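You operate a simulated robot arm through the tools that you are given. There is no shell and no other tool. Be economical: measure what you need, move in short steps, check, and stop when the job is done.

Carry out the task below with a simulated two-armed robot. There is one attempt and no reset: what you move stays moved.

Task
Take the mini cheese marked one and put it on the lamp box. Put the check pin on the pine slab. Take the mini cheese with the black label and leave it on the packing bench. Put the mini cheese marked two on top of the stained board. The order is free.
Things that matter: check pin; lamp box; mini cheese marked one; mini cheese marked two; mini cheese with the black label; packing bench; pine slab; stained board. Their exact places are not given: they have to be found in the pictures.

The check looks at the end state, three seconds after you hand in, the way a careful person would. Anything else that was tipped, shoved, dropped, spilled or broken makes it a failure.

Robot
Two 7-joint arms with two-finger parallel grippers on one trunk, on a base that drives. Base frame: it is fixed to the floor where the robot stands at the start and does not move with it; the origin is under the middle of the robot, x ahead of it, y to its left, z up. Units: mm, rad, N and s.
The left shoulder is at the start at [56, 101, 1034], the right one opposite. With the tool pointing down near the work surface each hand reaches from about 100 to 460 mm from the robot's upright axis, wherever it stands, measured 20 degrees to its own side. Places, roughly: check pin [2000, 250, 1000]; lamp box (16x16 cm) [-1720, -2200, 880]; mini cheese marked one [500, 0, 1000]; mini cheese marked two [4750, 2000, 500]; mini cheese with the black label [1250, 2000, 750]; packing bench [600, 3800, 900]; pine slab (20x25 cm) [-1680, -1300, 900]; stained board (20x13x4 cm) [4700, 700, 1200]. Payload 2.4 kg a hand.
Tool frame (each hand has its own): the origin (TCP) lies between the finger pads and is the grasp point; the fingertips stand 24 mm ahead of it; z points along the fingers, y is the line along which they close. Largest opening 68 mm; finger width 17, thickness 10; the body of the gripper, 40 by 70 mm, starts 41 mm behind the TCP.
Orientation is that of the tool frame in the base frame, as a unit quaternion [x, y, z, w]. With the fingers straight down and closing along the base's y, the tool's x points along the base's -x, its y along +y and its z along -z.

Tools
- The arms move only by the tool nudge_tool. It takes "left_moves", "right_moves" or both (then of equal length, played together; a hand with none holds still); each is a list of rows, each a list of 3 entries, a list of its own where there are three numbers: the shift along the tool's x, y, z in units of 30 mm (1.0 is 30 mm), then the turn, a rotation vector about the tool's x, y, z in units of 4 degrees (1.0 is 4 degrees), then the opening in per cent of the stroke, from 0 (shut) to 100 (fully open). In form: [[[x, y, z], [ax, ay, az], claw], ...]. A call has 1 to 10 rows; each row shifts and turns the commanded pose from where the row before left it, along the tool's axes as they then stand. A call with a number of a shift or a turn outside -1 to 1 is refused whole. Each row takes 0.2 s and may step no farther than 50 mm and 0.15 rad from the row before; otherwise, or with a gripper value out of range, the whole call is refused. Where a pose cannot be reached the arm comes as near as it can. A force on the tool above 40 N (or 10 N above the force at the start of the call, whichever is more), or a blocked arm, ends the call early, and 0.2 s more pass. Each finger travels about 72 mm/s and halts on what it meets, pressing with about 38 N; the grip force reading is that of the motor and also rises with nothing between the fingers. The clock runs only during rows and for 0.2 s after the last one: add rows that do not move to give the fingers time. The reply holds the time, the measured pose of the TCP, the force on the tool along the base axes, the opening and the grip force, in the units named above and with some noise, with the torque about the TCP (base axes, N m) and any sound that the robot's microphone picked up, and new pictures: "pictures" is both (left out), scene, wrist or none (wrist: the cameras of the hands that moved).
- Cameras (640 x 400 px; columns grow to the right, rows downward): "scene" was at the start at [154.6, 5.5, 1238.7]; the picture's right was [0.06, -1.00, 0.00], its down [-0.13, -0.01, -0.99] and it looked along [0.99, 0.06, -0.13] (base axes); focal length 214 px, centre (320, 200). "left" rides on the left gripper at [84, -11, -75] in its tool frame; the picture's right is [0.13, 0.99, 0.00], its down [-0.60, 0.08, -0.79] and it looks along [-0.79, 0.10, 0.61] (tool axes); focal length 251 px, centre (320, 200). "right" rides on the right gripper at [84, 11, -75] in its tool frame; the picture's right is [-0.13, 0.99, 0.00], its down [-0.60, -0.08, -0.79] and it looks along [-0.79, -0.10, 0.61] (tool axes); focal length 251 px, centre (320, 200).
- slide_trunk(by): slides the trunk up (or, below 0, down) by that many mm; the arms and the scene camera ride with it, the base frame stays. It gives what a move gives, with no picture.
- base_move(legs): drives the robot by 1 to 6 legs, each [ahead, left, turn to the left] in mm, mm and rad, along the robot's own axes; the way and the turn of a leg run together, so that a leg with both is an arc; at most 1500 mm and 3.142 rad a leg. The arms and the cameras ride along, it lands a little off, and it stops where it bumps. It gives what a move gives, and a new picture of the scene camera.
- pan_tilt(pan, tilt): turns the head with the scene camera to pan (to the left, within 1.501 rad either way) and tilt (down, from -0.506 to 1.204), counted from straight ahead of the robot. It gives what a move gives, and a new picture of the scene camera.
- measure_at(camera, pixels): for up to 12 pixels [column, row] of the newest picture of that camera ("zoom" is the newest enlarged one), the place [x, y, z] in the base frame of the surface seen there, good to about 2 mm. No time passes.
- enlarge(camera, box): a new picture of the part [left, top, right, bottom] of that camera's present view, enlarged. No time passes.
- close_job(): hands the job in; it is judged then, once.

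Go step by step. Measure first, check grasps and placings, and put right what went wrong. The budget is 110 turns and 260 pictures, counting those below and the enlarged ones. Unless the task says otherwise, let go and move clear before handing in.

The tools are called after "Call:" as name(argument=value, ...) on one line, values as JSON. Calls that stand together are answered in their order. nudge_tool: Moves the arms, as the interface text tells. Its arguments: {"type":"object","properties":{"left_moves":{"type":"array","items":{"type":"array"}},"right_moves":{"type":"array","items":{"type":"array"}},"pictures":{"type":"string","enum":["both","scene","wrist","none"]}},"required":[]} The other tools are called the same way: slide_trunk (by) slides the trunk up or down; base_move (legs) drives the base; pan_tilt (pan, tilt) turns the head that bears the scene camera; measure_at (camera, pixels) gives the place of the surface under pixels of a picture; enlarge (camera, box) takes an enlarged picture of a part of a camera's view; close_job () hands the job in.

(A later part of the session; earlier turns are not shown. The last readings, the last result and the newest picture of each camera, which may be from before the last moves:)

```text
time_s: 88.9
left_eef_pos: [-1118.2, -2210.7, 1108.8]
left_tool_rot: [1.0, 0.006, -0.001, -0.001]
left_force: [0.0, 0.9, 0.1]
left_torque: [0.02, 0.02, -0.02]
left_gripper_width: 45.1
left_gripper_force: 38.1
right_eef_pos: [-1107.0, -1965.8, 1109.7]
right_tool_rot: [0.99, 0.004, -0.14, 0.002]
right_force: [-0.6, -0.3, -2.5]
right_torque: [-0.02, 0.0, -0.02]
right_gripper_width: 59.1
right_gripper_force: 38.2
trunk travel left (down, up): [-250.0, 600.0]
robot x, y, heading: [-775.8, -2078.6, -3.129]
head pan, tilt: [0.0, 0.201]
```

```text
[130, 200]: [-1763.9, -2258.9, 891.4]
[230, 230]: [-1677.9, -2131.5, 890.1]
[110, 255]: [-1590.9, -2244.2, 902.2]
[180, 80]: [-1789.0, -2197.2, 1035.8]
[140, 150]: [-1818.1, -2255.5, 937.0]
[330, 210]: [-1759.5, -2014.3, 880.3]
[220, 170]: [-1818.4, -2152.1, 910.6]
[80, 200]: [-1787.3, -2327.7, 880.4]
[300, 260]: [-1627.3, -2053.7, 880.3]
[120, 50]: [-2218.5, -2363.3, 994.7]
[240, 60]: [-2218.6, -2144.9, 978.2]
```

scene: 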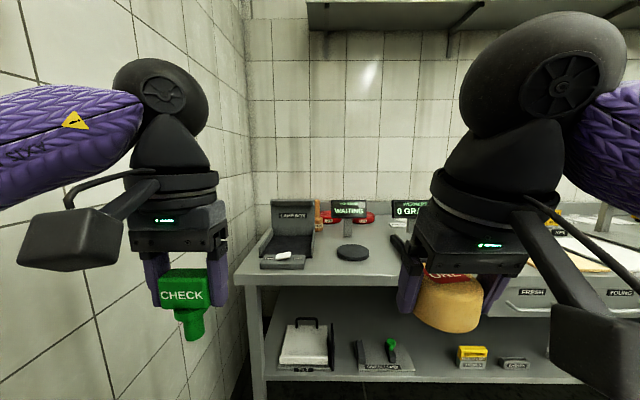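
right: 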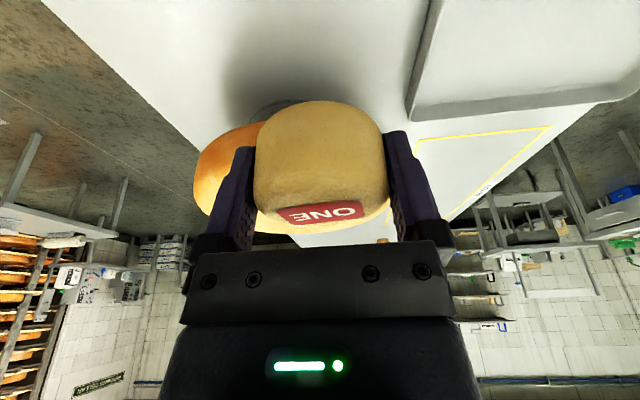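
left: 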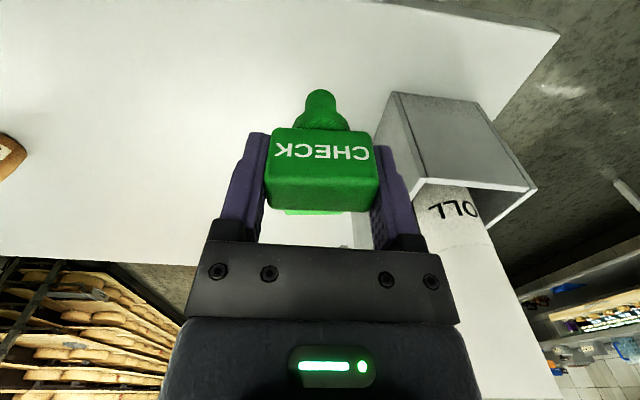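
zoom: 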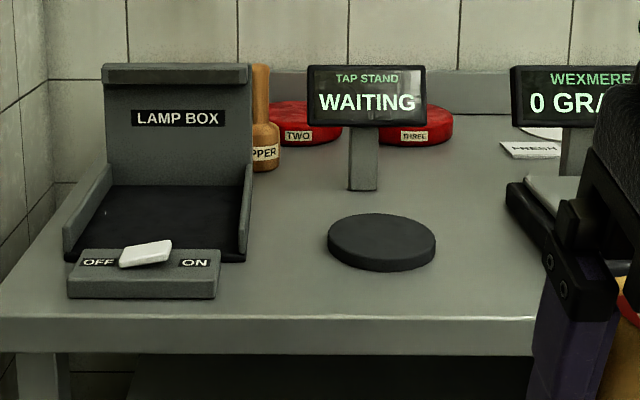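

The lamp box sits at about x -1660…-1820, y -2290…-2125, floor z 891, with a switch at its front. I check how near the wall on the left is.

Call:
measure_at(camera="scene", pixels=[[240, 150], [230, 260], [120, 100], [245, 275], [350, 290], [290, 330]])

Call:
measure_at(camera="zoom", pixels=[[70, 230], [65, 250], [248, 200], [240, 250], [225, 262], [160, 190], [160, 215], [218, 285], [145, 240], [180, 70], [200, 255]])

Call:
pan_tilt(pan=0.0, tilt=0.9)

```text
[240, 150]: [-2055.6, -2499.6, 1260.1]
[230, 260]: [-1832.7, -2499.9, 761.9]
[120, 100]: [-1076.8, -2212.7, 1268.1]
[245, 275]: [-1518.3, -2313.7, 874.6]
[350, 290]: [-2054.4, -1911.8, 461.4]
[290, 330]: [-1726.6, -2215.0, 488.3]
```

```text
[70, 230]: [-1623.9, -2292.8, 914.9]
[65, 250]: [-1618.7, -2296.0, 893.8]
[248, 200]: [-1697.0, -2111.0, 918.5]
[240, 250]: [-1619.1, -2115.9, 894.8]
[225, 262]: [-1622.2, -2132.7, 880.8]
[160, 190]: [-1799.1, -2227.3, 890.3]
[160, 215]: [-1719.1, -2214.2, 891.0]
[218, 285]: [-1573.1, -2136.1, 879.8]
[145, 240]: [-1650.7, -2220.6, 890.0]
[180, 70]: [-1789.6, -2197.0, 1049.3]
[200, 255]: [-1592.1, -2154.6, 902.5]
```

```text
time_s: 90.0
left_eef_pos: [-1118.2, -2209.2, 1108.8]
left_tool_rot: [1.0, 0.006, 0.0, -0.002]
left_force: [0.8, -0.3, -0.7]
left_torque: [-0.02, 0.0, -0.02]
left_gripper_width: 45.1
left_gripper_force: 38.5
right_eef_pos: [-1106.6, -1965.6, 1108.6]
right_tool_rot: [0.99, 0.004, -0.141, 0.001]
right_force: [-0.2, -0.6, -1.3]
right_torque: [0.01, 0.01, 0.0]
right_gripper_width: 59.3
right_gripper_force: 37.6
trunk travel left (down, up): [-250.0, 600.0]
robot x, y, heading: [-776.8, -2078.2, -3.129]
head pan, tilt: [0.0, 0.901]
```

scene: 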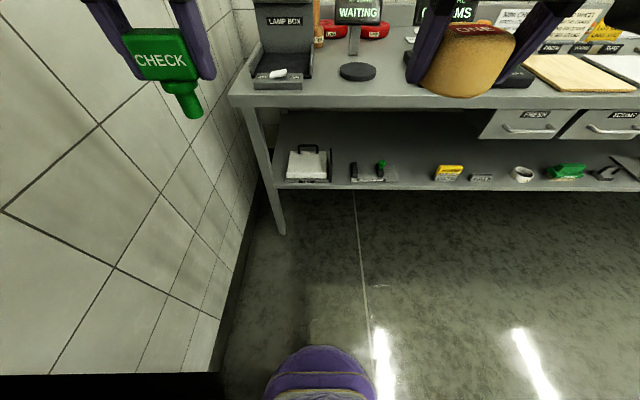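

The wall is at y=-2500, so it is tight on the left. I set the pin down first: drive to face the pine slab.

Call:
base_move(legs=[[0, -915, -0.012], [470, 0, 0]])

Call:
pan_tilt(pan=0.2, tilt=0.6)

```text
time_s: 97.3
left_eef_pos: [-1594.6, -1256.4, 1108.4]
left_tool_rot: [1.0, 0.001, 0.0, -0.001]
left_force: [-0.4, 0.2, 0.2]
left_torque: [0.01, 0.03, 0.02]
left_gripper_width: 45.2
left_gripper_force: 37.8
right_eef_pos: [-1580.1, -1012.2, 1110.3]
right_tool_rot: [0.99, -0.001, -0.141, 0.001]
right_force: [-0.3, -0.8, -1.6]
right_torque: [0.01, -0.02, 0.0]
right_gripper_width: 59.0
right_gripper_force: 37.4
trunk travel left (down, up): [-250.0, 600.0]
robot x, y, heading: [-1250.3, -1125.0, -3.137]
head pan, tilt: [0.0, 0.901]
```

scene: 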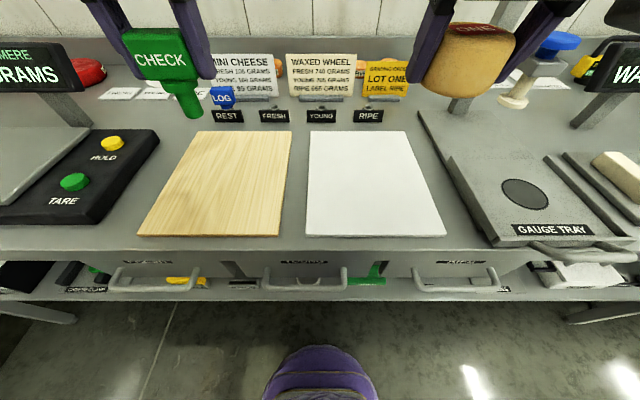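

```text
time_s: 98.1
left_eef_pos: [-1594.4, -1258.4, 1107.8]
left_tool_rot: [1.0, 0.001, 0.0, -0.001]
left_force: [1.0, 0.6, -0.1]
left_torque: [-0.01, -0.01, -0.01]
left_gripper_width: 45.3
left_gripper_force: 38.2
right_eef_pos: [-1580.1, -1014.3, 1110.5]
right_tool_rot: [0.99, -0.001, -0.14, 0.001]
right_force: [0.2, -0.9, -2.0]
right_torque: [-0.02, -0.01, 0.04]
right_gripper_width: 58.8
right_gripper_force: 38.2
trunk travel left (down, up): [-250.0, 600.0]
robot x, y, heading: [-1247.7, -1128.3, -3.144]
head pan, tilt: [0.201, 0.6]
```

scene: 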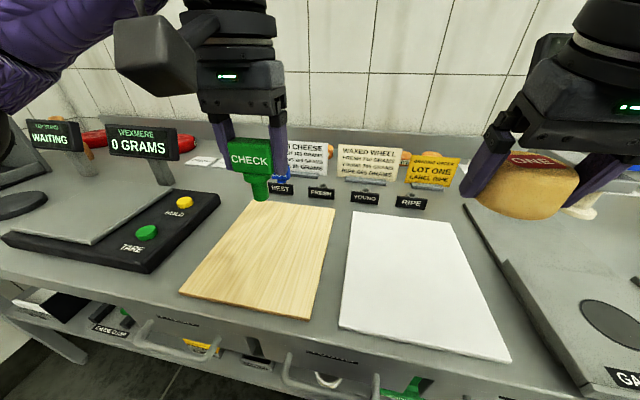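

Call:
measure_at(camera="scene", pixels=[[255, 250], [183, 289], [306, 315], [330, 213], [275, 203], [270, 260], [259, 197], [265, 165]])

```text
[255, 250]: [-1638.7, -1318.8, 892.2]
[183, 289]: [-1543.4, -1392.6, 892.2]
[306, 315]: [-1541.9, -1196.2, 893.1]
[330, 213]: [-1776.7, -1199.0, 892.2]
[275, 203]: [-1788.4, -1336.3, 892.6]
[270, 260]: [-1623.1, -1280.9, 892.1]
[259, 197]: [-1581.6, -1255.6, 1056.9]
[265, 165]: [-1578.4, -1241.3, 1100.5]
```

The slab spans x -1790…-1541, y -1397…-1197, top z 892. I bring the pin over (-1655,-1300) and lower.

Call:
nudge_tool(left_moves=[[[-0.7, 0.47, 0], [0, 0, 0], 20], [[-0.7, 0.47, 0], [0, 0, 0], 20], [[-0.63, 0.46, 0], [0, 0, 0], 20], [[0, 0, 1], [0, 0, 0], 20], [[0, 0, 1], [0, 0, 0], 20], [[0, 0, 1], [0, 0, 0], 20], [[0, 0, 1], [0, 0, 0], 20], [[0, 0, 0.8], [0, 0, 0], 20], [[0, 0, 0], [0, 0, 0], 20]])

```text
time_s: 100.1
left_eef_pos: [-1658.4, -1296.8, 964.9]
left_tool_rot: [1.0, 0.0, 0.0, 0.0]
left_force: [0.3, 0.6, -0.4]
left_torque: [0.0, 0.02, 0.03]
left_gripper_width: 45.2
left_gripper_force: 37.8
right_eef_pos: [-1579.2, -1013.9, 1109.8]
right_tool_rot: [0.99, -0.001, -0.14, 0.001]
right_force: [0.0, -0.1, -1.7]
right_torque: [0.0, 0.02, 0.01]
right_gripper_width: 59.3
right_gripper_force: 37.7
trunk travel left (down, up): [-250.0, 600.0]
robot x, y, heading: [-1252.0, -1128.5, -3.144]
head pan, tilt: [0.201, 0.6]
```

scene: 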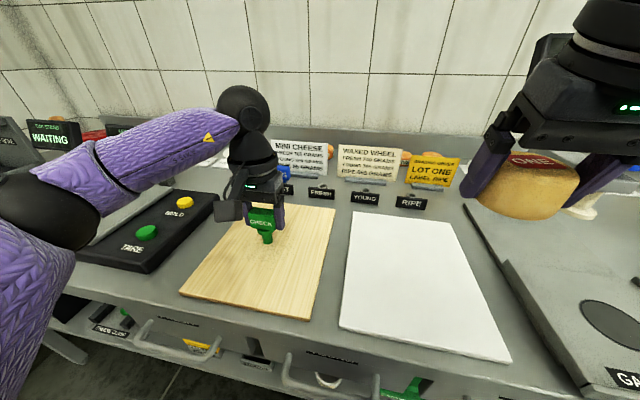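
left: 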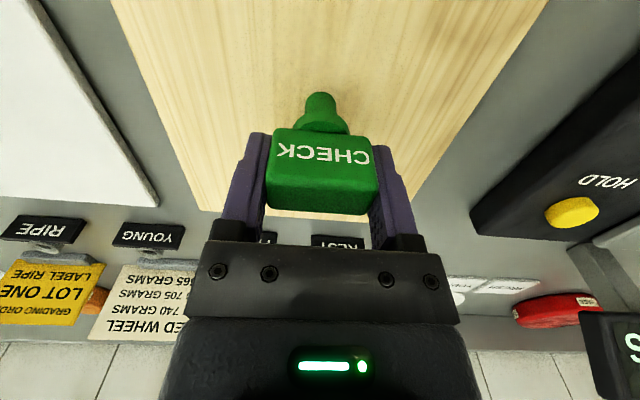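

Pin is over the slab; about 14 mm remain. I lower to contact in small steps.

Call:
nudge_tool(left_moves=[[[0, 0, 0.3], [0, 0, 0], 20], [[0, 0, 0.1], [0, 0, 0], 20], [[0, 0, 0], [0, 0, 0], 20]], pictures="none")

```text
time_s: 100.9
left_eef_pos: [-1656.1, -1299.1, 954.0]
left_tool_rot: [1.0, 0.002, 0.0, -0.001]
left_force: [-0.4, -0.4, -0.4]
left_torque: [0.0, 0.02, 0.01]
left_gripper_width: 45.1
left_gripper_force: 38.1
right_eef_pos: [-1578.9, -1012.1, 1109.5]
right_tool_rot: [0.99, -0.001, -0.14, 0.001]
right_force: [-0.3, -0.2, -0.9]
right_torque: [-0.03, -0.03, -0.04]
right_gripper_width: 59.0
right_gripper_force: 38.6
trunk travel left (down, up): [-250.0, 600.0]
robot x, y, heading: [-1247.1, -1127.3, -3.144]
head pan, tilt: [0.201, 0.6]
```

Call:
nudge_tool(left_moves=[[[0, 0, 0.06], [0, 0, 0], 20], [[0, 0, 0.06], [0, 0, 0], 20], [[0, 0, 0], [0, 0, 0], 20]], pictures="none")

```text
time_s: 101.7
left_eef_pos: [-1654.8, -1298.7, 950.6]
left_tool_rot: [1.0, 0.001, -0.002, -0.001]
left_force: [-6.3, -3.2, 18.1]
left_torque: [-0.13, 0.26, -0.05]
left_gripper_width: 45.3
left_gripper_force: 38.1
right_eef_pos: [-1580.9, -1013.2, 1109.9]
right_tool_rot: [0.99, -0.001, -0.141, 0.001]
right_force: [0.3, -0.6, -1.7]
right_torque: [0.0, 0.0, -0.01]
right_gripper_width: 59.2
right_gripper_force: 38.3
trunk travel left (down, up): [-250.0, 600.0]
robot x, y, heading: [-1249.0, -1121.1, -3.136]
head pan, tilt: [0.201, 0.6]
```

Contact (18 N). I ease off a hair and open gradually, evenly.

Call:
nudge_tool(left_moves=[[[0, 0, -0.04], [0, 0, 0], 20], [[0, 0, 0], [0, 0, 0], 66], [[0, 0, 0], [0, 0, 0], 80], [[0, 0, 0], [0, 0, 0], 100], [[0, 0, 0], [0, 0, 0], 100]])

```text
time_s: 102.9
left_eef_pos: [-1654.9, -1298.8, 949.4]
left_tool_rot: [1.0, 0.001, 0.0, -0.001]
left_force: [0.4, -0.3, 0.4]
left_torque: [0.04, 0.01, -0.02]
left_gripper_width: 68.0
left_gripper_force: 0.1
right_eef_pos: [-1579.8, -1013.2, 1109.8]
right_tool_rot: [0.99, -0.001, -0.14, 0.001]
right_force: [-1.2, -0.2, -0.4]
right_torque: [-0.01, 0.0, 0.0]
right_gripper_width: 59.1
right_gripper_force: 38.0
trunk travel left (down, up): [-250.0, 600.0]
robot x, y, heading: [-1251.7, -1124.7, -3.14]
head pan, tilt: [0.201, 0.6]
```

scene: 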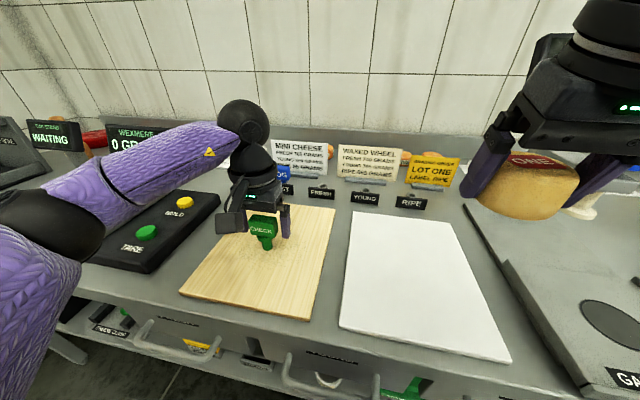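
left: 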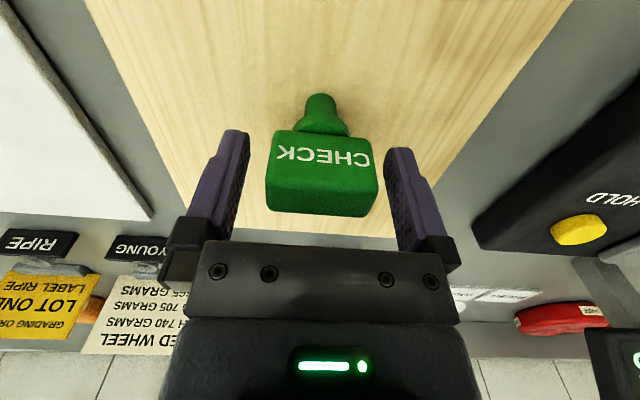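

The pin stands upright on the slab. I raise the left hand straight up and retract it.

Call:
nudge_tool(left_moves=[[[0, 0, -0.5], [0, 0, 0], 100], [[0, 0, -1], [0, 0, 0], 100], [[0, 0, -1], [0, 0, 0], 100], [[0, 0, -1], [0, 0, 0], 100], [[0, 0, -1], [0, 0, 0], 100], [[0, 0, -1], [0, 0, 0], 100], [[1, 0, -1], [0, 0, 0], 100], [[1, 0, -1], [0, 0, 0], 100], [[1, -0.5, 0], [0, 0, 0], 100], [[1, -0.5, 0], [0, 0, 0], 100]], pictures="scene")

```text
time_s: 105.1
left_eef_pos: [-1532.6, -1266.5, 1175.9]
left_tool_rot: [1.0, 0.001, -0.001, -0.001]
left_force: [0.3, 0.4, -1.3]
left_torque: [-0.01, -0.01, 0.02]
left_gripper_width: 68.1
left_gripper_force: 0.1
right_eef_pos: [-1579.2, -1012.6, 1110.3]
right_tool_rot: [0.99, -0.001, -0.14, 0.0]
right_force: [0.4, -0.2, -0.7]
right_torque: [0.0, -0.01, -0.02]
right_gripper_width: 59.1
right_gripper_force: 37.9
trunk travel left (down, up): [-250.0, 600.0]
robot x, y, heading: [-1250.8, -1125.3, -3.144]
head pan, tilt: [0.201, 0.6]
```

scene: 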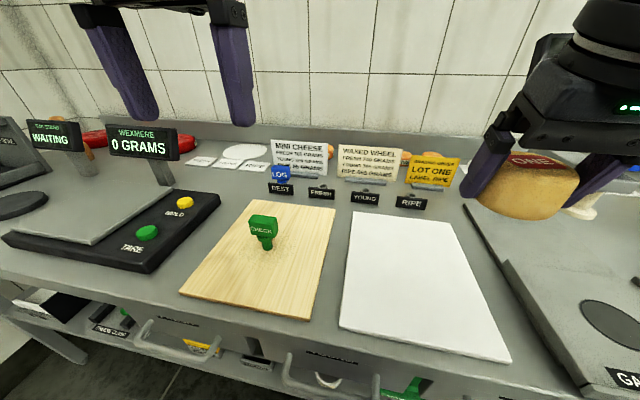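

The pin stands well. Before the tight place near the wall I check how far the left elbow sticks out and the base outline.

Call:
pan_tilt(pan=1.3, tilt=0.5)

Call:
measure_at(camera="scene", pixels=[[330, 100], [260, 150], [300, 200], [200, 250], [250, 300], [200, 350], [300, 60], [400, 60]])

Call:
pan_tilt(pan=0.9, tilt=1.2)

Call:
measure_at(camera="scene", pixels=[[320, 200], [320, 250], [320, 300], [250, 280], [400, 280], [200, 200], [150, 250]])

```text
time_s: 106.5
left_eef_pos: [-1534.3, -1267.2, 1175.7]
left_tool_rot: [1.0, 0.001, 0.0, -0.001]
left_force: [-0.5, -0.1, 0.6]
left_torque: [0.0, 0.02, 0.01]
left_gripper_width: 68.1
left_gripper_force: 0.0
right_eef_pos: [-1578.9, -1012.6, 1109.9]
right_tool_rot: [0.99, -0.001, -0.14, 0.0]
right_force: [-0.6, 0.0, -1.3]
right_torque: [0.0, -0.01, -0.01]
right_gripper_width: 59.4
right_gripper_force: 38.1
trunk travel left (down, up): [-250.0, 600.0]
robot x, y, heading: [-1252.7, -1124.0, -3.147]
head pan, tilt: [1.3, 0.499]
```

scene: 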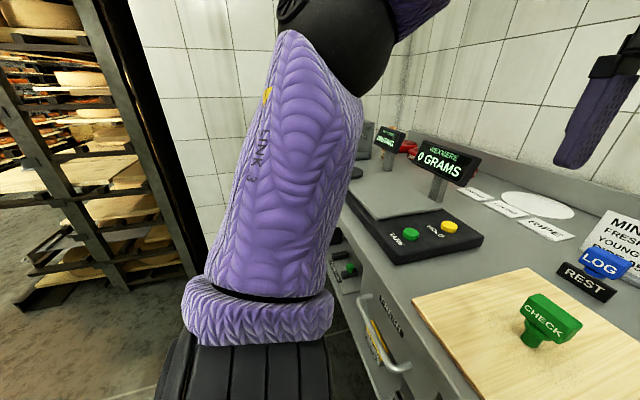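

```text
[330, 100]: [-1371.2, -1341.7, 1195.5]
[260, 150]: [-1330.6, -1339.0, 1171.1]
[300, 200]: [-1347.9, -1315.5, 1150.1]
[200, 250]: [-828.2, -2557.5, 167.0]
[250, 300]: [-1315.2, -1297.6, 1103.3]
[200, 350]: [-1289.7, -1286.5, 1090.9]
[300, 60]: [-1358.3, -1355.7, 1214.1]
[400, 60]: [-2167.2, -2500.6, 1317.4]
```

```text
time_s: 107.5
left_eef_pos: [-1534.5, -1267.3, 1177.2]
left_tool_rot: [1.0, 0.0, 0.0, -0.001]
left_force: [0.6, -0.4, 0.2]
left_torque: [-0.03, 0.0, -0.02]
left_gripper_width: 68.1
left_gripper_force: 0.2
right_eef_pos: [-1580.1, -1012.5, 1109.1]
right_tool_rot: [0.99, 0.0, -0.14, 0.001]
right_force: [0.6, -1.0, -1.4]
right_torque: [0.0, 0.01, 0.01]
right_gripper_width: 59.0
right_gripper_force: 37.8
trunk travel left (down, up): [-250.0, 600.0]
robot x, y, heading: [-1251.5, -1131.0, -3.14]
head pan, tilt: [0.901, 1.201]
```

scene: 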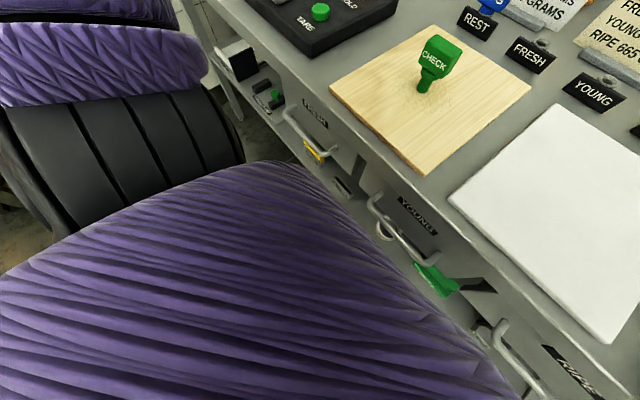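

```text
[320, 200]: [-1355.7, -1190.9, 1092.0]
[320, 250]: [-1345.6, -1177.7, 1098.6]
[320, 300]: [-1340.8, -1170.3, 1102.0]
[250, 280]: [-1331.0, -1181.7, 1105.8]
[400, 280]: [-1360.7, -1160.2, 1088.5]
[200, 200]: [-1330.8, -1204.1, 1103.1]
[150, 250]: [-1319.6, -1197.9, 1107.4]
```

The left arm reaches about 360 mm to the side; the wall stays clear if I stand near y=-2060. I back up, slide along, turn slightly left and approach the lamp box.

Call:
base_move(legs=[[-250, 0, 0], [0, 875, 0], [0, 0, 0.2], [290, 0, 0]])

Call:
pan_tilt(pan=0.0, tilt=0.8)

```text
time_s: 116.1
left_eef_pos: [-1540.8, -2272.9, 1177.3]
left_tool_rot: [0.996, 0.089, 0.0, -0.001]
left_force: [0.9, 0.2, -0.3]
left_torque: [0.0, -0.02, 0.02]
left_gripper_width: 67.7
left_gripper_force: 0.0
right_eef_pos: [-1629.3, -2031.0, 1111.0]
right_tool_rot: [0.986, 0.087, -0.14, 0.013]
right_force: [-0.1, 0.6, -1.6]
right_torque: [0.01, -0.01, 0.02]
right_gripper_width: 59.4
right_gripper_force: 38.0
trunk travel left (down, up): [-250.0, 600.0]
robot x, y, heading: [-1284.8, -2086.7, -2.966]
head pan, tilt: [0.901, 1.201]
```

scene: 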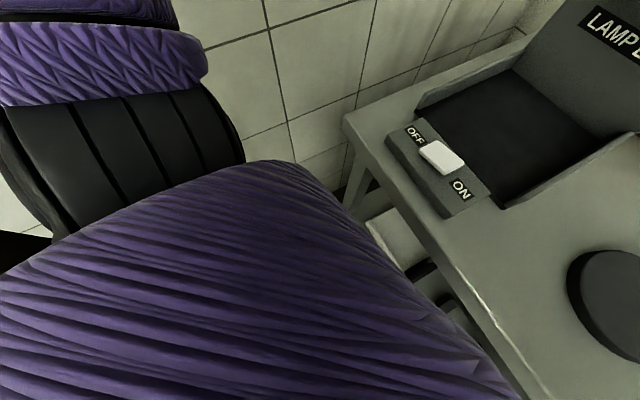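

```text
time_s: 117.3
left_eef_pos: [-1540.4, -2272.3, 1176.9]
left_tool_rot: [0.996, 0.088, 0.0, -0.001]
left_force: [0.0, -0.8, -1.1]
left_torque: [0.01, -0.01, 0.03]
left_gripper_width: 68.1
left_gripper_force: 0.1
right_eef_pos: [-1628.8, -2029.8, 1109.7]
right_tool_rot: [0.986, 0.087, -0.139, 0.013]
right_force: [0.5, 0.5, -1.1]
right_torque: [-0.01, -0.02, 0.0]
right_gripper_width: 59.1
right_gripper_force: 38.5
trunk travel left (down, up): [-250.0, 600.0]
robot x, y, heading: [-1284.4, -2085.6, -2.961]
head pan, tilt: [0.0, 0.799]
```

scene: 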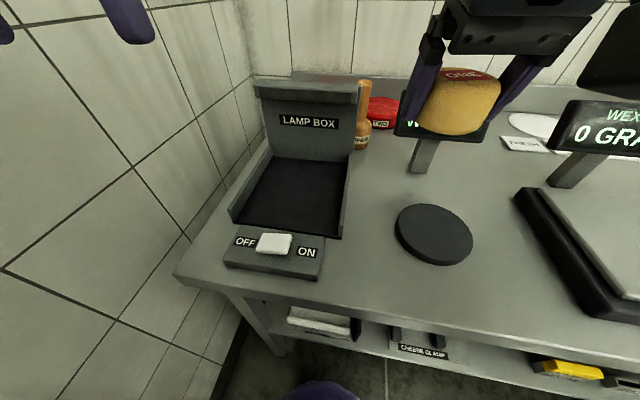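

Call:
measure_at(camera="scene", pixels=[[235, 222], [338, 235], [345, 170], [275, 160], [290, 195], [310, 210], [270, 215], [410, 126], [482, 130], [350, 90], [262, 90], [347, 190]])

```text
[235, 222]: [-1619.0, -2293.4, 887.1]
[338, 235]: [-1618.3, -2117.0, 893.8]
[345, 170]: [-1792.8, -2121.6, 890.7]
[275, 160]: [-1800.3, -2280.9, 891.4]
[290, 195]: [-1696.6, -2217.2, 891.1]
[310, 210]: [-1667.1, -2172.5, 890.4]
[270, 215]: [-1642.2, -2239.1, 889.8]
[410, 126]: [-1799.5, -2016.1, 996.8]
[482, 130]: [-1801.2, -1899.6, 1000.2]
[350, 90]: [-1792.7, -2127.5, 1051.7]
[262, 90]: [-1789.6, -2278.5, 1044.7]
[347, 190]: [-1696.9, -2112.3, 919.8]
```

The bed spans x -1620…-1805, y -2285…-2122 at z 891. I carry the cheese at height over (-1705,-2203).

Call:
nudge_tool(right_moves=[[[-0.563, 0.87, 0.162], [0, 0, 0], 50], [[-0.563, 0.87, 0.162], [0, 0, 0], 50], [[-0.563, 0.87, 0.162], [0, 0, 0], 50], [[-0.563, 0.87, 0.162], [0, 0, 0], 50], [[-0.563, 0.87, 0.162], [0, 0, 0], 50], [[-0.563, 0.87, 0.162], [0, 0, 0], 50], [[0, 0, 0], [0, 0, 0], 50]])

```text
time_s: 118.9
left_eef_pos: [-1540.9, -2271.9, 1176.2]
left_tool_rot: [0.996, 0.088, 0.0, -0.001]
left_force: [-0.2, -0.4, 0.0]
left_torque: [0.02, 0.03, 0.03]
left_gripper_width: 67.7
left_gripper_force: 0.0
right_eef_pos: [-1705.0, -2203.4, 1113.6]
right_tool_rot: [0.986, 0.087, -0.14, 0.012]
right_force: [0.0, -0.7, -1.5]
right_torque: [0.05, -0.01, 0.0]
right_gripper_width: 59.2
right_gripper_force: 37.9
trunk travel left (down, up): [-250.0, 600.0]
robot x, y, heading: [-1284.8, -2086.4, -2.963]
head pan, tilt: [0.0, 0.799]
```

scene: 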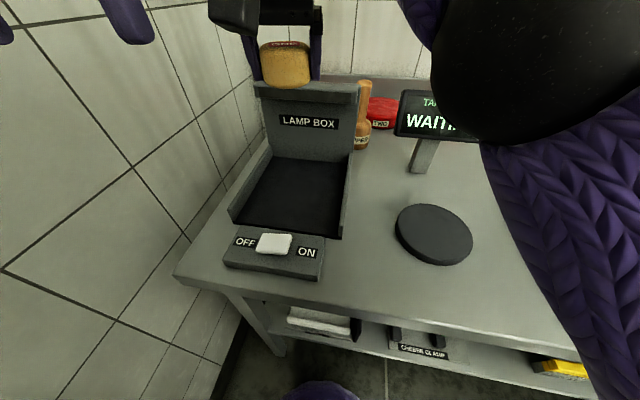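
right: 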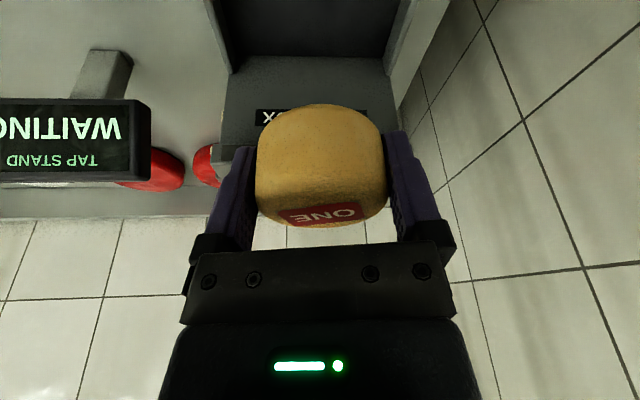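

Reached. I lower straight down to about 15 mm above the bed.

Call:
nudge_tool(right_moves=[[[0.276, 0, 0.961], [0, 0, 0], 50], [[0.276, 0, 0.961], [0, 0, 0], 50], [[0.276, 0, 0.961], [0, 0, 0], 50], [[0.276, 0, 0.961], [0, 0, 0], 50], [[0.276, 0, 0.961], [0, 0, 0], 50], [[0.276, 0, 0.961], [0, 0, 0], 50], [[0, 0, 0], [0, 0, 0], 50]])

```text
time_s: 120.5
left_eef_pos: [-1541.3, -2271.2, 1176.2]
left_tool_rot: [0.996, 0.089, 0.0, -0.001]
left_force: [0.0, -0.3, -0.2]
left_torque: [-0.02, 0.03, 0.0]
left_gripper_width: 67.9
left_gripper_force: 0.0
right_eef_pos: [-1705.5, -2202.2, 930.0]
right_tool_rot: [0.986, 0.087, -0.14, 0.013]
right_force: [-0.5, -0.5, -1.9]
right_torque: [0.0, 0.0, 0.01]
right_gripper_width: 59.2
right_gripper_force: 38.0
trunk travel left (down, up): [-250.0, 600.0]
robot x, y, heading: [-1284.6, -2085.0, -2.97]
head pan, tilt: [0.0, 0.799]
```

scene: 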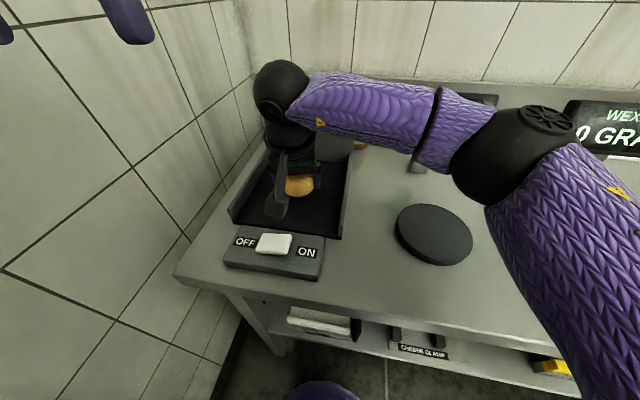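
right: 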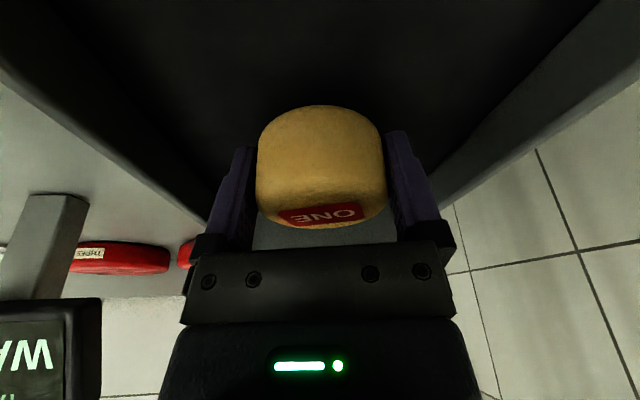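

Call:
nudge_tool(right_moves=[[[0.08, 0, 0.27], [0, 0, 0], 50], [[0.02, 0, 0.07], [0, 0, 0], 50], [[0, 0, 0], [0, 0, 0], 50]], pictures="none")

```text
time_s: 121.3
left_eef_pos: [-1539.7, -2272.5, 1176.8]
left_tool_rot: [0.996, 0.09, -0.001, -0.001]
left_force: [-0.5, 0.5, -0.2]
left_torque: [0.03, -0.01, -0.02]
left_gripper_width: 68.0
left_gripper_force: 0.2
right_eef_pos: [-1705.5, -2202.8, 918.8]
right_tool_rot: [0.986, 0.086, -0.139, 0.013]
right_force: [0.2, 0.3, -1.5]
right_torque: [0.03, 0.0, -0.02]
right_gripper_width: 59.0
right_gripper_force: 37.8
trunk travel left (down, up): [-250.0, 600.0]
robot x, y, heading: [-1283.3, -2088.8, -2.968]
head pan, tilt: [0.0, 0.799]
```

Call:
nudge_tool(right_moves=[[[0.02, 0, 0.06], [0, 0, 0], 50], [[0.02, 0, 0.06], [0, 0, 0], 50], [[0, 0, 0], [0, 0, 0], 50]], pictures="none")

```text
time_s: 122.1
left_eef_pos: [-1539.4, -2272.1, 1176.8]
left_tool_rot: [0.996, 0.088, 0.0, -0.001]
left_force: [0.6, -0.2, -0.2]
left_torque: [0.03, -0.02, -0.01]
left_gripper_width: 67.9
left_gripper_force: 0.2
right_eef_pos: [-1706.3, -2203.2, 916.4]
right_tool_rot: [0.986, 0.087, -0.14, 0.014]
right_force: [-2.5, -1.8, 8.6]
right_torque: [0.1, 0.05, 0.02]
right_gripper_width: 59.1
right_gripper_force: 38.0
trunk travel left (down, up): [-250.0, 600.0]
robot x, y, heading: [-1282.3, -2085.3, -2.965]
head pan, tilt: [0.0, 0.799]
```

Contact (8.6 N). I open and then raise along the tool axis.

Call:
nudge_tool(right_moves=[[[0, 0, 0], [0, 0, 0], 88], [[0, 0, 0], [0, 0, 0], 100], [[0, 0, 0], [0, 0, 0], 100], [[0, 0, -0.5], [0, 0, 0], 100], [[0, 0, -1], [0, 0, 0], 100], [[0, 0, -1], [0, 0, 0], 100], [[0, 0, -1], [0, 0, 0], 100]])

```text
time_s: 123.7
left_eef_pos: [-1541.0, -2272.2, 1176.1]
left_tool_rot: [0.996, 0.088, 0.0, 0.0]
left_force: [-0.5, -0.5, 0.8]
left_torque: [0.01, 0.01, 0.0]
left_gripper_width: 68.0
left_gripper_force: 0.1
right_eef_pos: [-1677.3, -2197.1, 1016.9]
right_tool_rot: [0.986, 0.087, -0.14, 0.014]
right_force: [-0.1, -0.3, 0.3]
right_torque: [-0.01, -0.01, 0.0]
right_gripper_width: 67.8
right_gripper_force: 0.3
trunk travel left (down, up): [-250.0, 600.0]
robot x, y, heading: [-1282.5, -2083.9, -2.969]
head pan, tilt: [0.0, 0.799]
```

scene: 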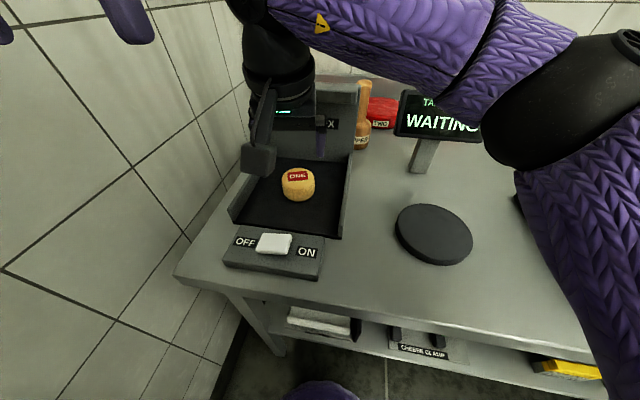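
right: 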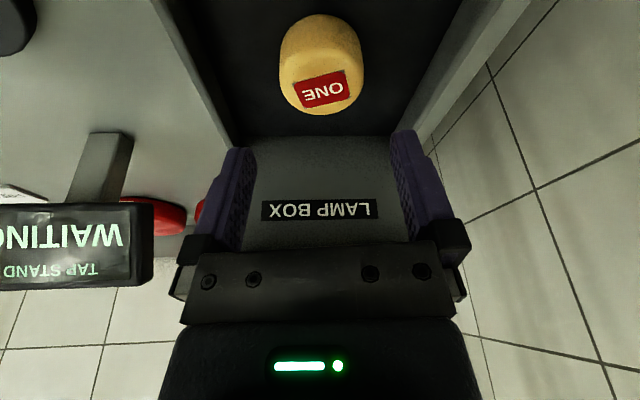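

Cheese ONE stands on the lamp box bed. I raise the right hand, bring it back to home and un-tilt.

Call:
nudge_tool(right_moves=[[[0, 0, -1], [0, 0, 0], 100], [[0, 0, -1], [0, 0, 0], 100], [[0, 0, -1], [0, 0, 0], 100], [[0, -0.9, -1], [0, 0, 0], 100], [[0, -0.9, -1], [0, 0, 0], 100], [[0.5, -0.9, 0], [0, 0, 0], 100], [[0.5, -0.9, 0], [0, 1, 0], 100], [[0.5, -0.9, 0], [0, 1, 0], 100], [[0.5, -0.5, 0], [0, 1, 0], 100], [[0.3, 0, 0], [0, 1, 0], 100]], pictures="none")

Call:
base_move(legs=[[-700, 0, 0], [0, 0, 2.8]])

```text
time_s: 125.9
left_eef_pos: [-1539.8, -2272.9, 1176.9]
left_tool_rot: [0.996, 0.09, 0.0, 0.0]
left_force: [-1.2, -0.7, -0.2]
left_torque: [-0.01, 0.0, 0.01]
left_gripper_width: 68.2
left_gripper_force: 0.1
right_eef_pos: [-1595.9, -2031.4, 1147.9]
right_tool_rot: [0.996, 0.088, 0.001, 0.001]
right_force: [-0.7, -0.2, 0.0]
right_torque: [0.0, -0.01, -0.04]
right_gripper_width: 68.1
right_gripper_force: 0.1
trunk travel left (down, up): [-250.0, 600.0]
robot x, y, heading: [-1284.0, -2089.4, -2.961]
head pan, tilt: [0.0, 0.799]
```

```text
time_s: 136.4
left_eef_pos: [-313.3, -1859.7, 1176.7]
left_tool_rot: [0.052, 0.999, -0.001, 0.0]
left_force: [0.2, 0.1, -0.5]
left_torque: [-0.02, -0.01, 0.0]
left_gripper_width: 68.0
left_gripper_force: 0.0
right_eef_pos: [-328.7, -2107.2, 1146.6]
right_tool_rot: [0.053, 0.999, 0.001, 0.001]
right_force: [0.5, -0.5, 0.3]
right_torque: [0.02, 0.05, -0.02]
right_gripper_width: 68.0
right_gripper_force: 0.1
trunk travel left (down, up): [-250.0, 600.0]
robot x, y, heading: [-611.2, -1969.2, -0.107]
head pan, tilt: [0.0, 0.799]
```

scene: 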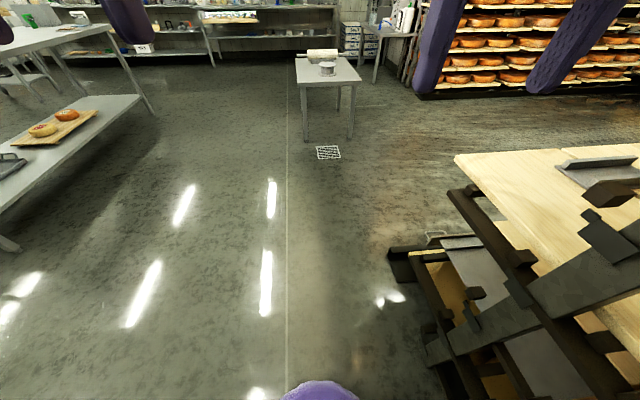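

Now to the mini cheese with the black label near (1250,2000). I drive back round to the aisle north of the table.

Call:
base_move(legs=[[0, 0, 1.678], [1500, 0, 0], [1500, 0, 0], [0, 0, -1.571], [1500, 0, 0]])

Call:
pan_tilt(pan=0.9, tilt=0.3)

```text
time_s: 165.5
left_eef_pos: [1093.7, 1121.8, 1176.6]
left_tool_rot: [0.002, 1.0, -0.001, 0.0]
left_force: [0.2, -0.2, 0.8]
left_torque: [0.02, -0.01, 0.01]
left_gripper_width: 67.9
left_gripper_force: 0.0
right_eef_pos: [1104.3, 874.3, 1146.6]
right_tool_rot: [0.005, 1.0, 0.0, 0.001]
right_force: [-0.5, 0.4, -0.4]
right_torque: [0.0, -0.03, -0.02]
right_gripper_width: 68.0
right_gripper_force: 0.0
trunk travel left (down, up): [-250.0, 600.0]
robot x, y, heading: [808.9, 988.7, -0.001]
head pan, tilt: [0.0, 0.799]
```

scene: 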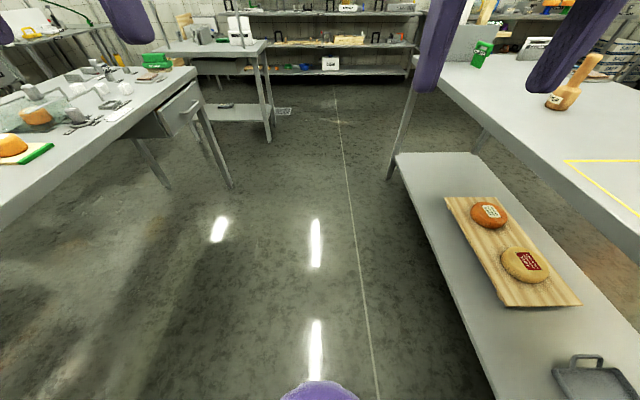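

```text
time_s: 166.7
left_eef_pos: [1093.5, 1121.7, 1176.9]
left_tool_rot: [0.003, 1.0, 0.0, 0.0]
left_force: [-0.5, -0.1, 0.5]
left_torque: [-0.01, 0.01, -0.03]
left_gripper_width: 68.1
left_gripper_force: 0.1
right_eef_pos: [1104.8, 874.4, 1147.3]
right_tool_rot: [0.004, 1.0, 0.001, 0.001]
right_force: [0.3, -0.7, 0.2]
right_torque: [-0.02, 0.01, -0.02]
right_gripper_width: 67.9
right_gripper_force: 0.0
trunk travel left (down, up): [-250.0, 600.0]
robot x, y, heading: [808.0, 988.1, -0.008]
head pan, tilt: [0.901, 0.3]
```

scene: 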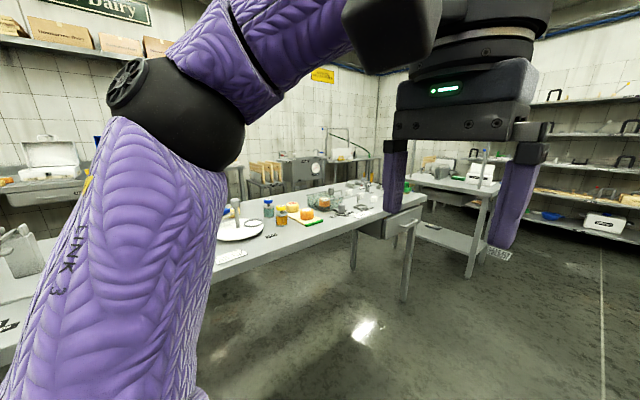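

Call:
base_move(legs=[[440, 0, 0], [0, 0, 1.571]])

Call:
pan_tilt(pan=0, tilt=0.4)

Call:
enlarge(camera="scene", box=[60, 180, 580, 400])

```text
time_s: 173.2
left_eef_pos: [1124.7, 1272.8, 1176.9]
left_tool_rot: [-0.699, 0.715, -0.001, 0.0]
left_force: [0.5, 0.1, 0.2]
left_torque: [0.03, -0.01, 0.03]
left_gripper_width: 67.7
left_gripper_force: 0.1
right_eef_pos: [1372.3, 1279.2, 1148.2]
right_tool_rot: [-0.698, 0.716, 0.001, 0.0]
right_force: [0.3, 0.5, -0.4]
right_torque: [-0.02, -0.01, -0.04]
right_gripper_width: 67.8
right_gripper_force: 0.0
trunk travel left (down, up): [-250.0, 600.0]
robot x, y, heading: [1256.3, 985.1, 1.553]
head pan, tilt: [0.901, 0.3]
```

scene: 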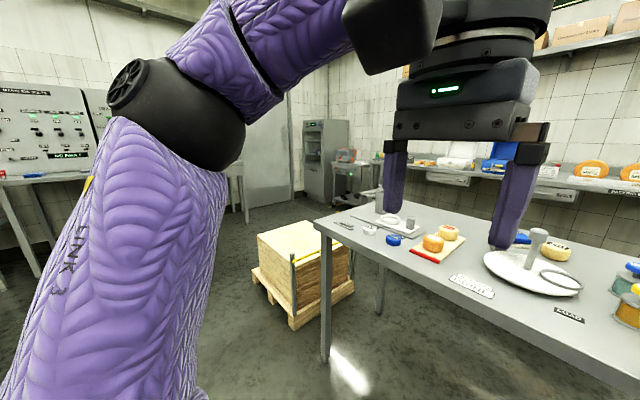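

```text
time_s: 174.4
left_eef_pos: [1125.0, 1271.7, 1177.0]
left_tool_rot: [-0.699, 0.715, -0.001, 0.001]
left_force: [0.6, -0.5, 0.5]
left_torque: [-0.03, -0.01, 0.01]
left_gripper_width: 68.2
left_gripper_force: 0.1
right_eef_pos: [1370.7, 1279.6, 1147.1]
right_tool_rot: [-0.698, 0.716, 0.001, 0.0]
right_force: [-0.6, 0.4, 0.2]
right_torque: [0.02, -0.02, -0.02]
right_gripper_width: 67.9
right_gripper_force: 0.0
trunk travel left (down, up): [-250.0, 600.0]
robot x, y, heading: [1255.4, 985.9, 1.549]
head pan, tilt: [0.0, 0.4]
```

scene: 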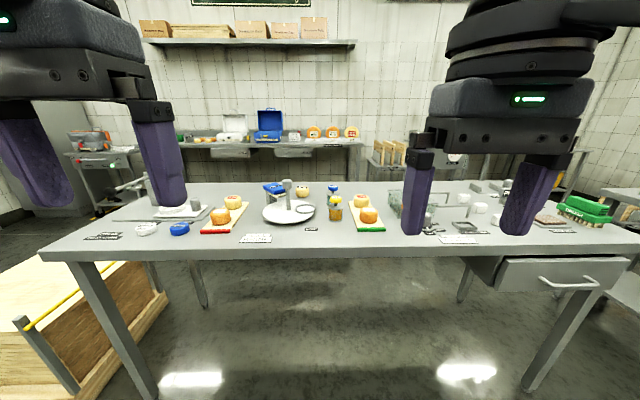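

```text
1.23 times, centred on (320, 290) of scene
```

zoom: 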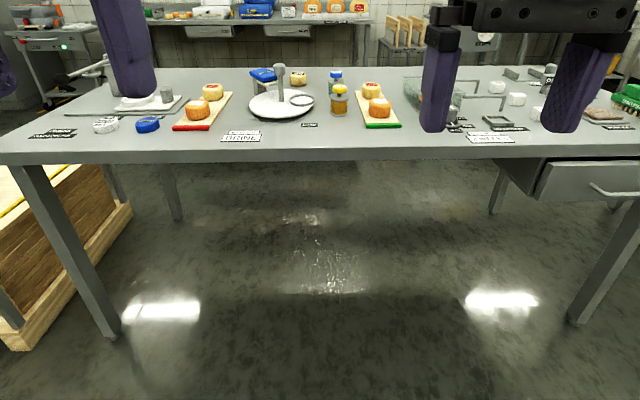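

The bench holds many cheeses; candidates: (233,201), (302,190) and (362,201). I enlarge the middle to find the black label.

Call:
enlarge(camera="scene", box=[190, 170, 400, 250])

Call:
enlarge(camera="scene", box=[390, 170, 640, 250])

```text
3.05 times, centred on (295, 210) of scene
```

zoom: 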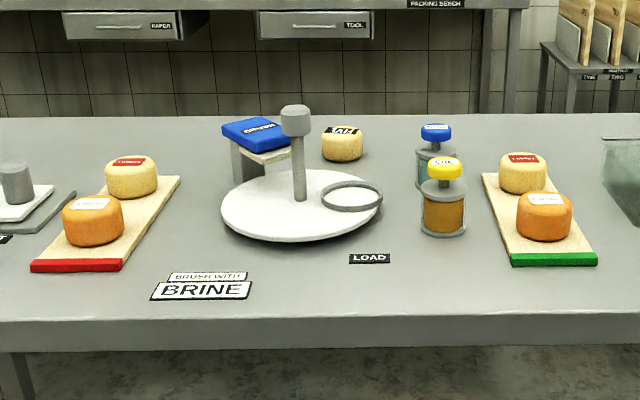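

```text
2.56 times, centred on (515, 210) of scene
```

zoom: 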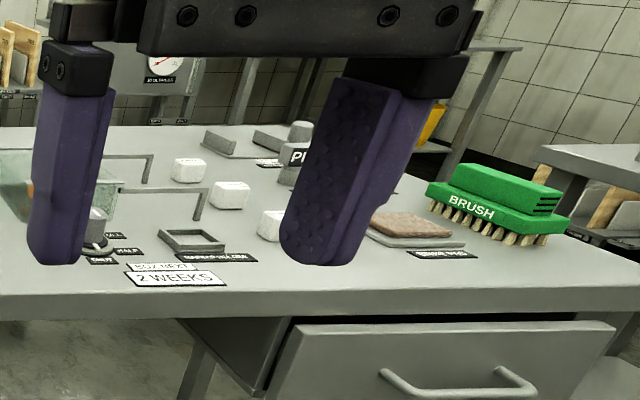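

The black-labelled cheese is at scene (302,191), behind the white plate. I measure it and its neighbours.

Call:
measure_at(camera="scene", pixels=[[302, 186], [302, 194], [296, 191], [308, 191], [287, 186], [275, 190], [309, 206], [287, 209], [333, 190], [320, 225], [320, 246], [312, 184]])

Call:
measure_at(camera="scene", pixels=[[290, 180], [337, 200], [268, 212], [355, 194], [300, 145], [200, 142], [360, 150], [320, 142], [317, 130], [352, 130]])

```text
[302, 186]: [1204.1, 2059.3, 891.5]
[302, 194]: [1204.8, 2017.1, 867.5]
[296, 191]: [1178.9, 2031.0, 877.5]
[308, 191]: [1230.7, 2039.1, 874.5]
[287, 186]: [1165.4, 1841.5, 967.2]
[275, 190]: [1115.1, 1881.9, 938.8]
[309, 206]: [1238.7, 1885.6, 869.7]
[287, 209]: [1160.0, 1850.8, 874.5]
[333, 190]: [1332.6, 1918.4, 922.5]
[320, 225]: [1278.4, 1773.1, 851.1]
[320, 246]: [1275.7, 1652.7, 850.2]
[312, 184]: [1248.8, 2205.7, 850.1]
```

```text
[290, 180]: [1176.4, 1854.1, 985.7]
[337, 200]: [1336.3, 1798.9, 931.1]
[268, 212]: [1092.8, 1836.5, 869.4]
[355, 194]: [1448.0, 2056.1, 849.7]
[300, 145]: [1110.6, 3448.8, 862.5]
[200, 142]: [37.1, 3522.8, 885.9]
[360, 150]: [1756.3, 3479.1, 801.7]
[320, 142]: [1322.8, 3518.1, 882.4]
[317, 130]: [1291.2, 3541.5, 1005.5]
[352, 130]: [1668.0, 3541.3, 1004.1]
```

The black-label cheese is at (1204,2044), too far from this side (bench edge y≈1650), so I need the bench's far side. I look for a way round on the right and left.

Call:
pan_tilt(pan=-0.6, tilt=0.5)

Call:
pan_tilt(pan=0.75, tilt=0.45)

```text
time_s: 175.4
left_eef_pos: [1124.1, 1272.7, 1176.8]
left_tool_rot: [-0.699, 0.715, -0.001, 0.002]
left_force: [0.4, 0.0, 1.1]
left_torque: [-0.02, -0.01, -0.01]
left_gripper_width: 68.1
left_gripper_force: 0.0
right_eef_pos: [1372.4, 1279.6, 1146.5]
right_tool_rot: [-0.698, 0.716, 0.001, 0.0]
right_force: [0.4, 0.0, -0.2]
right_torque: [-0.01, 0.03, -0.03]
right_gripper_width: 68.2
right_gripper_force: 0.1
trunk travel left (down, up): [-250.0, 600.0]
robot x, y, heading: [1255.4, 984.7, 1.552]
head pan, tilt: [-0.6, 0.499]
```

scene: 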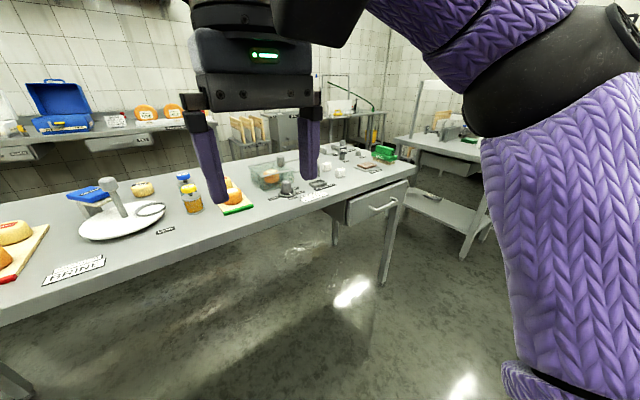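

```text
time_s: 176.9
left_eef_pos: [1124.9, 1273.0, 1176.0]
left_tool_rot: [-0.699, 0.715, -0.001, 0.001]
left_force: [-0.1, -0.3, 0.4]
left_torque: [0.0, 0.0, 0.01]
left_gripper_width: 68.3
left_gripper_force: 0.2
right_eef_pos: [1372.0, 1279.3, 1147.1]
right_tool_rot: [-0.699, 0.715, 0.002, 0.0]
right_force: [-0.1, -0.6, 1.1]
right_torque: [0.02, 0.02, -0.01]
right_gripper_width: 68.1
right_gripper_force: 0.1
trunk travel left (down, up): [-250.0, 600.0]
robot x, y, heading: [1255.2, 984.8, 1.545]
head pan, tilt: [0.75, 0.45]
```

scene: 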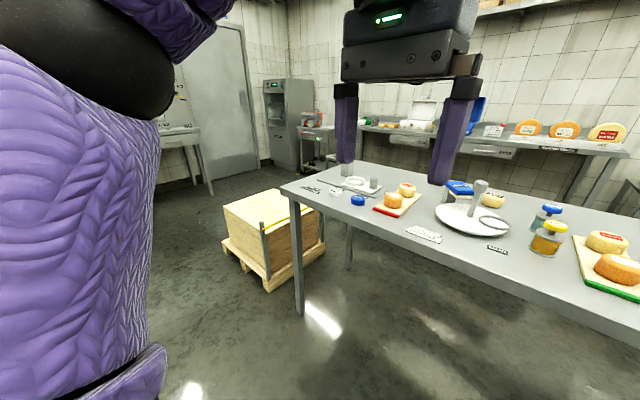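

Call:
measure_at(camera="scene", pixels=[[262, 290], [328, 245], [245, 205], [224, 240], [222, 262], [225, 180], [290, 175], [280, 185], [385, 165], [340, 160], [348, 270]])

```text
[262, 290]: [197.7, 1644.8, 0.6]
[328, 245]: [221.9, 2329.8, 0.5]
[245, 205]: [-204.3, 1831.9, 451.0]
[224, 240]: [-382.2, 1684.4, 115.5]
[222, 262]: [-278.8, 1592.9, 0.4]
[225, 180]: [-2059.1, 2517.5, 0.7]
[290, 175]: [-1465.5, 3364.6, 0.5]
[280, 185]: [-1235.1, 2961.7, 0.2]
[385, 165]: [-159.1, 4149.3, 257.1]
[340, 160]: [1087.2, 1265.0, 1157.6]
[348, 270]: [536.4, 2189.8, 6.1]
```

Pallet spans x -380…220, y 1600…2330, so I must go around it on its west side. I drive back west first.

Call:
base_move(legs=[[0, 0, 1.592], [1500, 0, 0], [600, 0, 0], [0, 0, -1.571]])

Call:
pan_tilt(pan=0, tilt=0.4)

```text
time_s: 195.1
left_eef_pos: [-999.6, 1331.2, 1175.9]
left_tool_rot: [-0.705, 0.71, -0.001, 0.001]
left_force: [-0.5, 0.9, 0.3]
left_torque: [-0.01, 0.0, -0.01]
left_gripper_width: 68.1
left_gripper_force: 0.0
right_eef_pos: [-751.1, 1342.4, 1147.1]
right_tool_rot: [-0.703, 0.711, 0.002, 0.001]
right_force: [0.2, 0.2, -0.9]
right_torque: [-0.04, 0.01, -0.03]
right_gripper_width: 68.1
right_gripper_force: 0.0
trunk travel left (down, up): [-250.0, 600.0]
robot x, y, heading: [-865.3, 1045.8, 1.559]
head pan, tilt: [0.75, 0.45]
```

scene: 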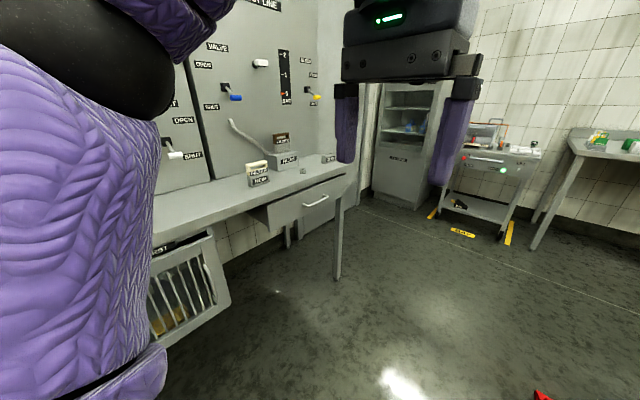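

```text
time_s: 196.2
left_eef_pos: [-1000.6, 1332.5, 1176.7]
left_tool_rot: [-0.704, 0.71, 0.0, 0.001]
left_force: [0.1, -0.7, -0.7]
left_torque: [-0.03, 0.01, -0.02]
left_gripper_width: 68.3
left_gripper_force: 0.0
right_eef_pos: [-751.6, 1342.1, 1147.0]
right_tool_rot: [-0.704, 0.71, 0.002, 0.001]
right_force: [-0.1, 0.1, 0.1]
right_torque: [0.0, 0.0, 0.01]
right_gripper_width: 68.0
right_gripper_force: 0.0
trunk travel left (down, up): [-250.0, 600.0]
robot x, y, heading: [-866.0, 1048.8, 1.561]
head pan, tilt: [0.0, 0.4]
```

scene: 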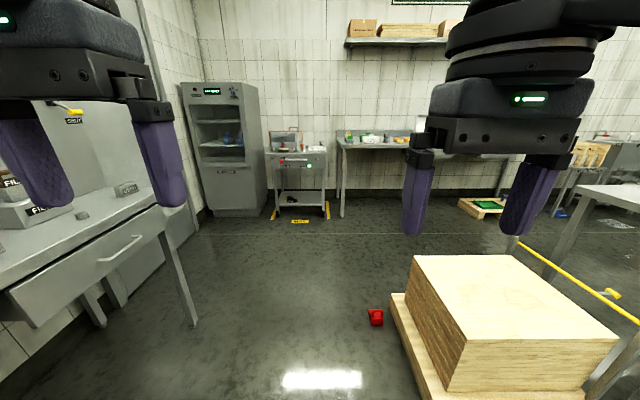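

A red object lies on the floor at (376,317), left of the pallet. I measure it and the way ahead.

Call:
measure_at(camera="scene", pixels=[[376, 317], [366, 318], [395, 310], [195, 325], [180, 240], [300, 222], [342, 216], [490, 207], [470, 215], [525, 210], [560, 213], [338, 147]])

```text
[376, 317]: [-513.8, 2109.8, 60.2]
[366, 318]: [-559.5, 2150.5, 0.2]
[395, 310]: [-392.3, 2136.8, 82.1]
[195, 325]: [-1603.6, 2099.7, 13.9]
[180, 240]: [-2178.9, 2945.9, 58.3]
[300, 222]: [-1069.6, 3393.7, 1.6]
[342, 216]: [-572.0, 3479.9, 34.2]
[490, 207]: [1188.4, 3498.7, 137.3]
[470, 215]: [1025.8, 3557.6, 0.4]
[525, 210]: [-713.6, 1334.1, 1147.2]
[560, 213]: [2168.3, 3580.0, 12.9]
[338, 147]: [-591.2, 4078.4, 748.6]
```

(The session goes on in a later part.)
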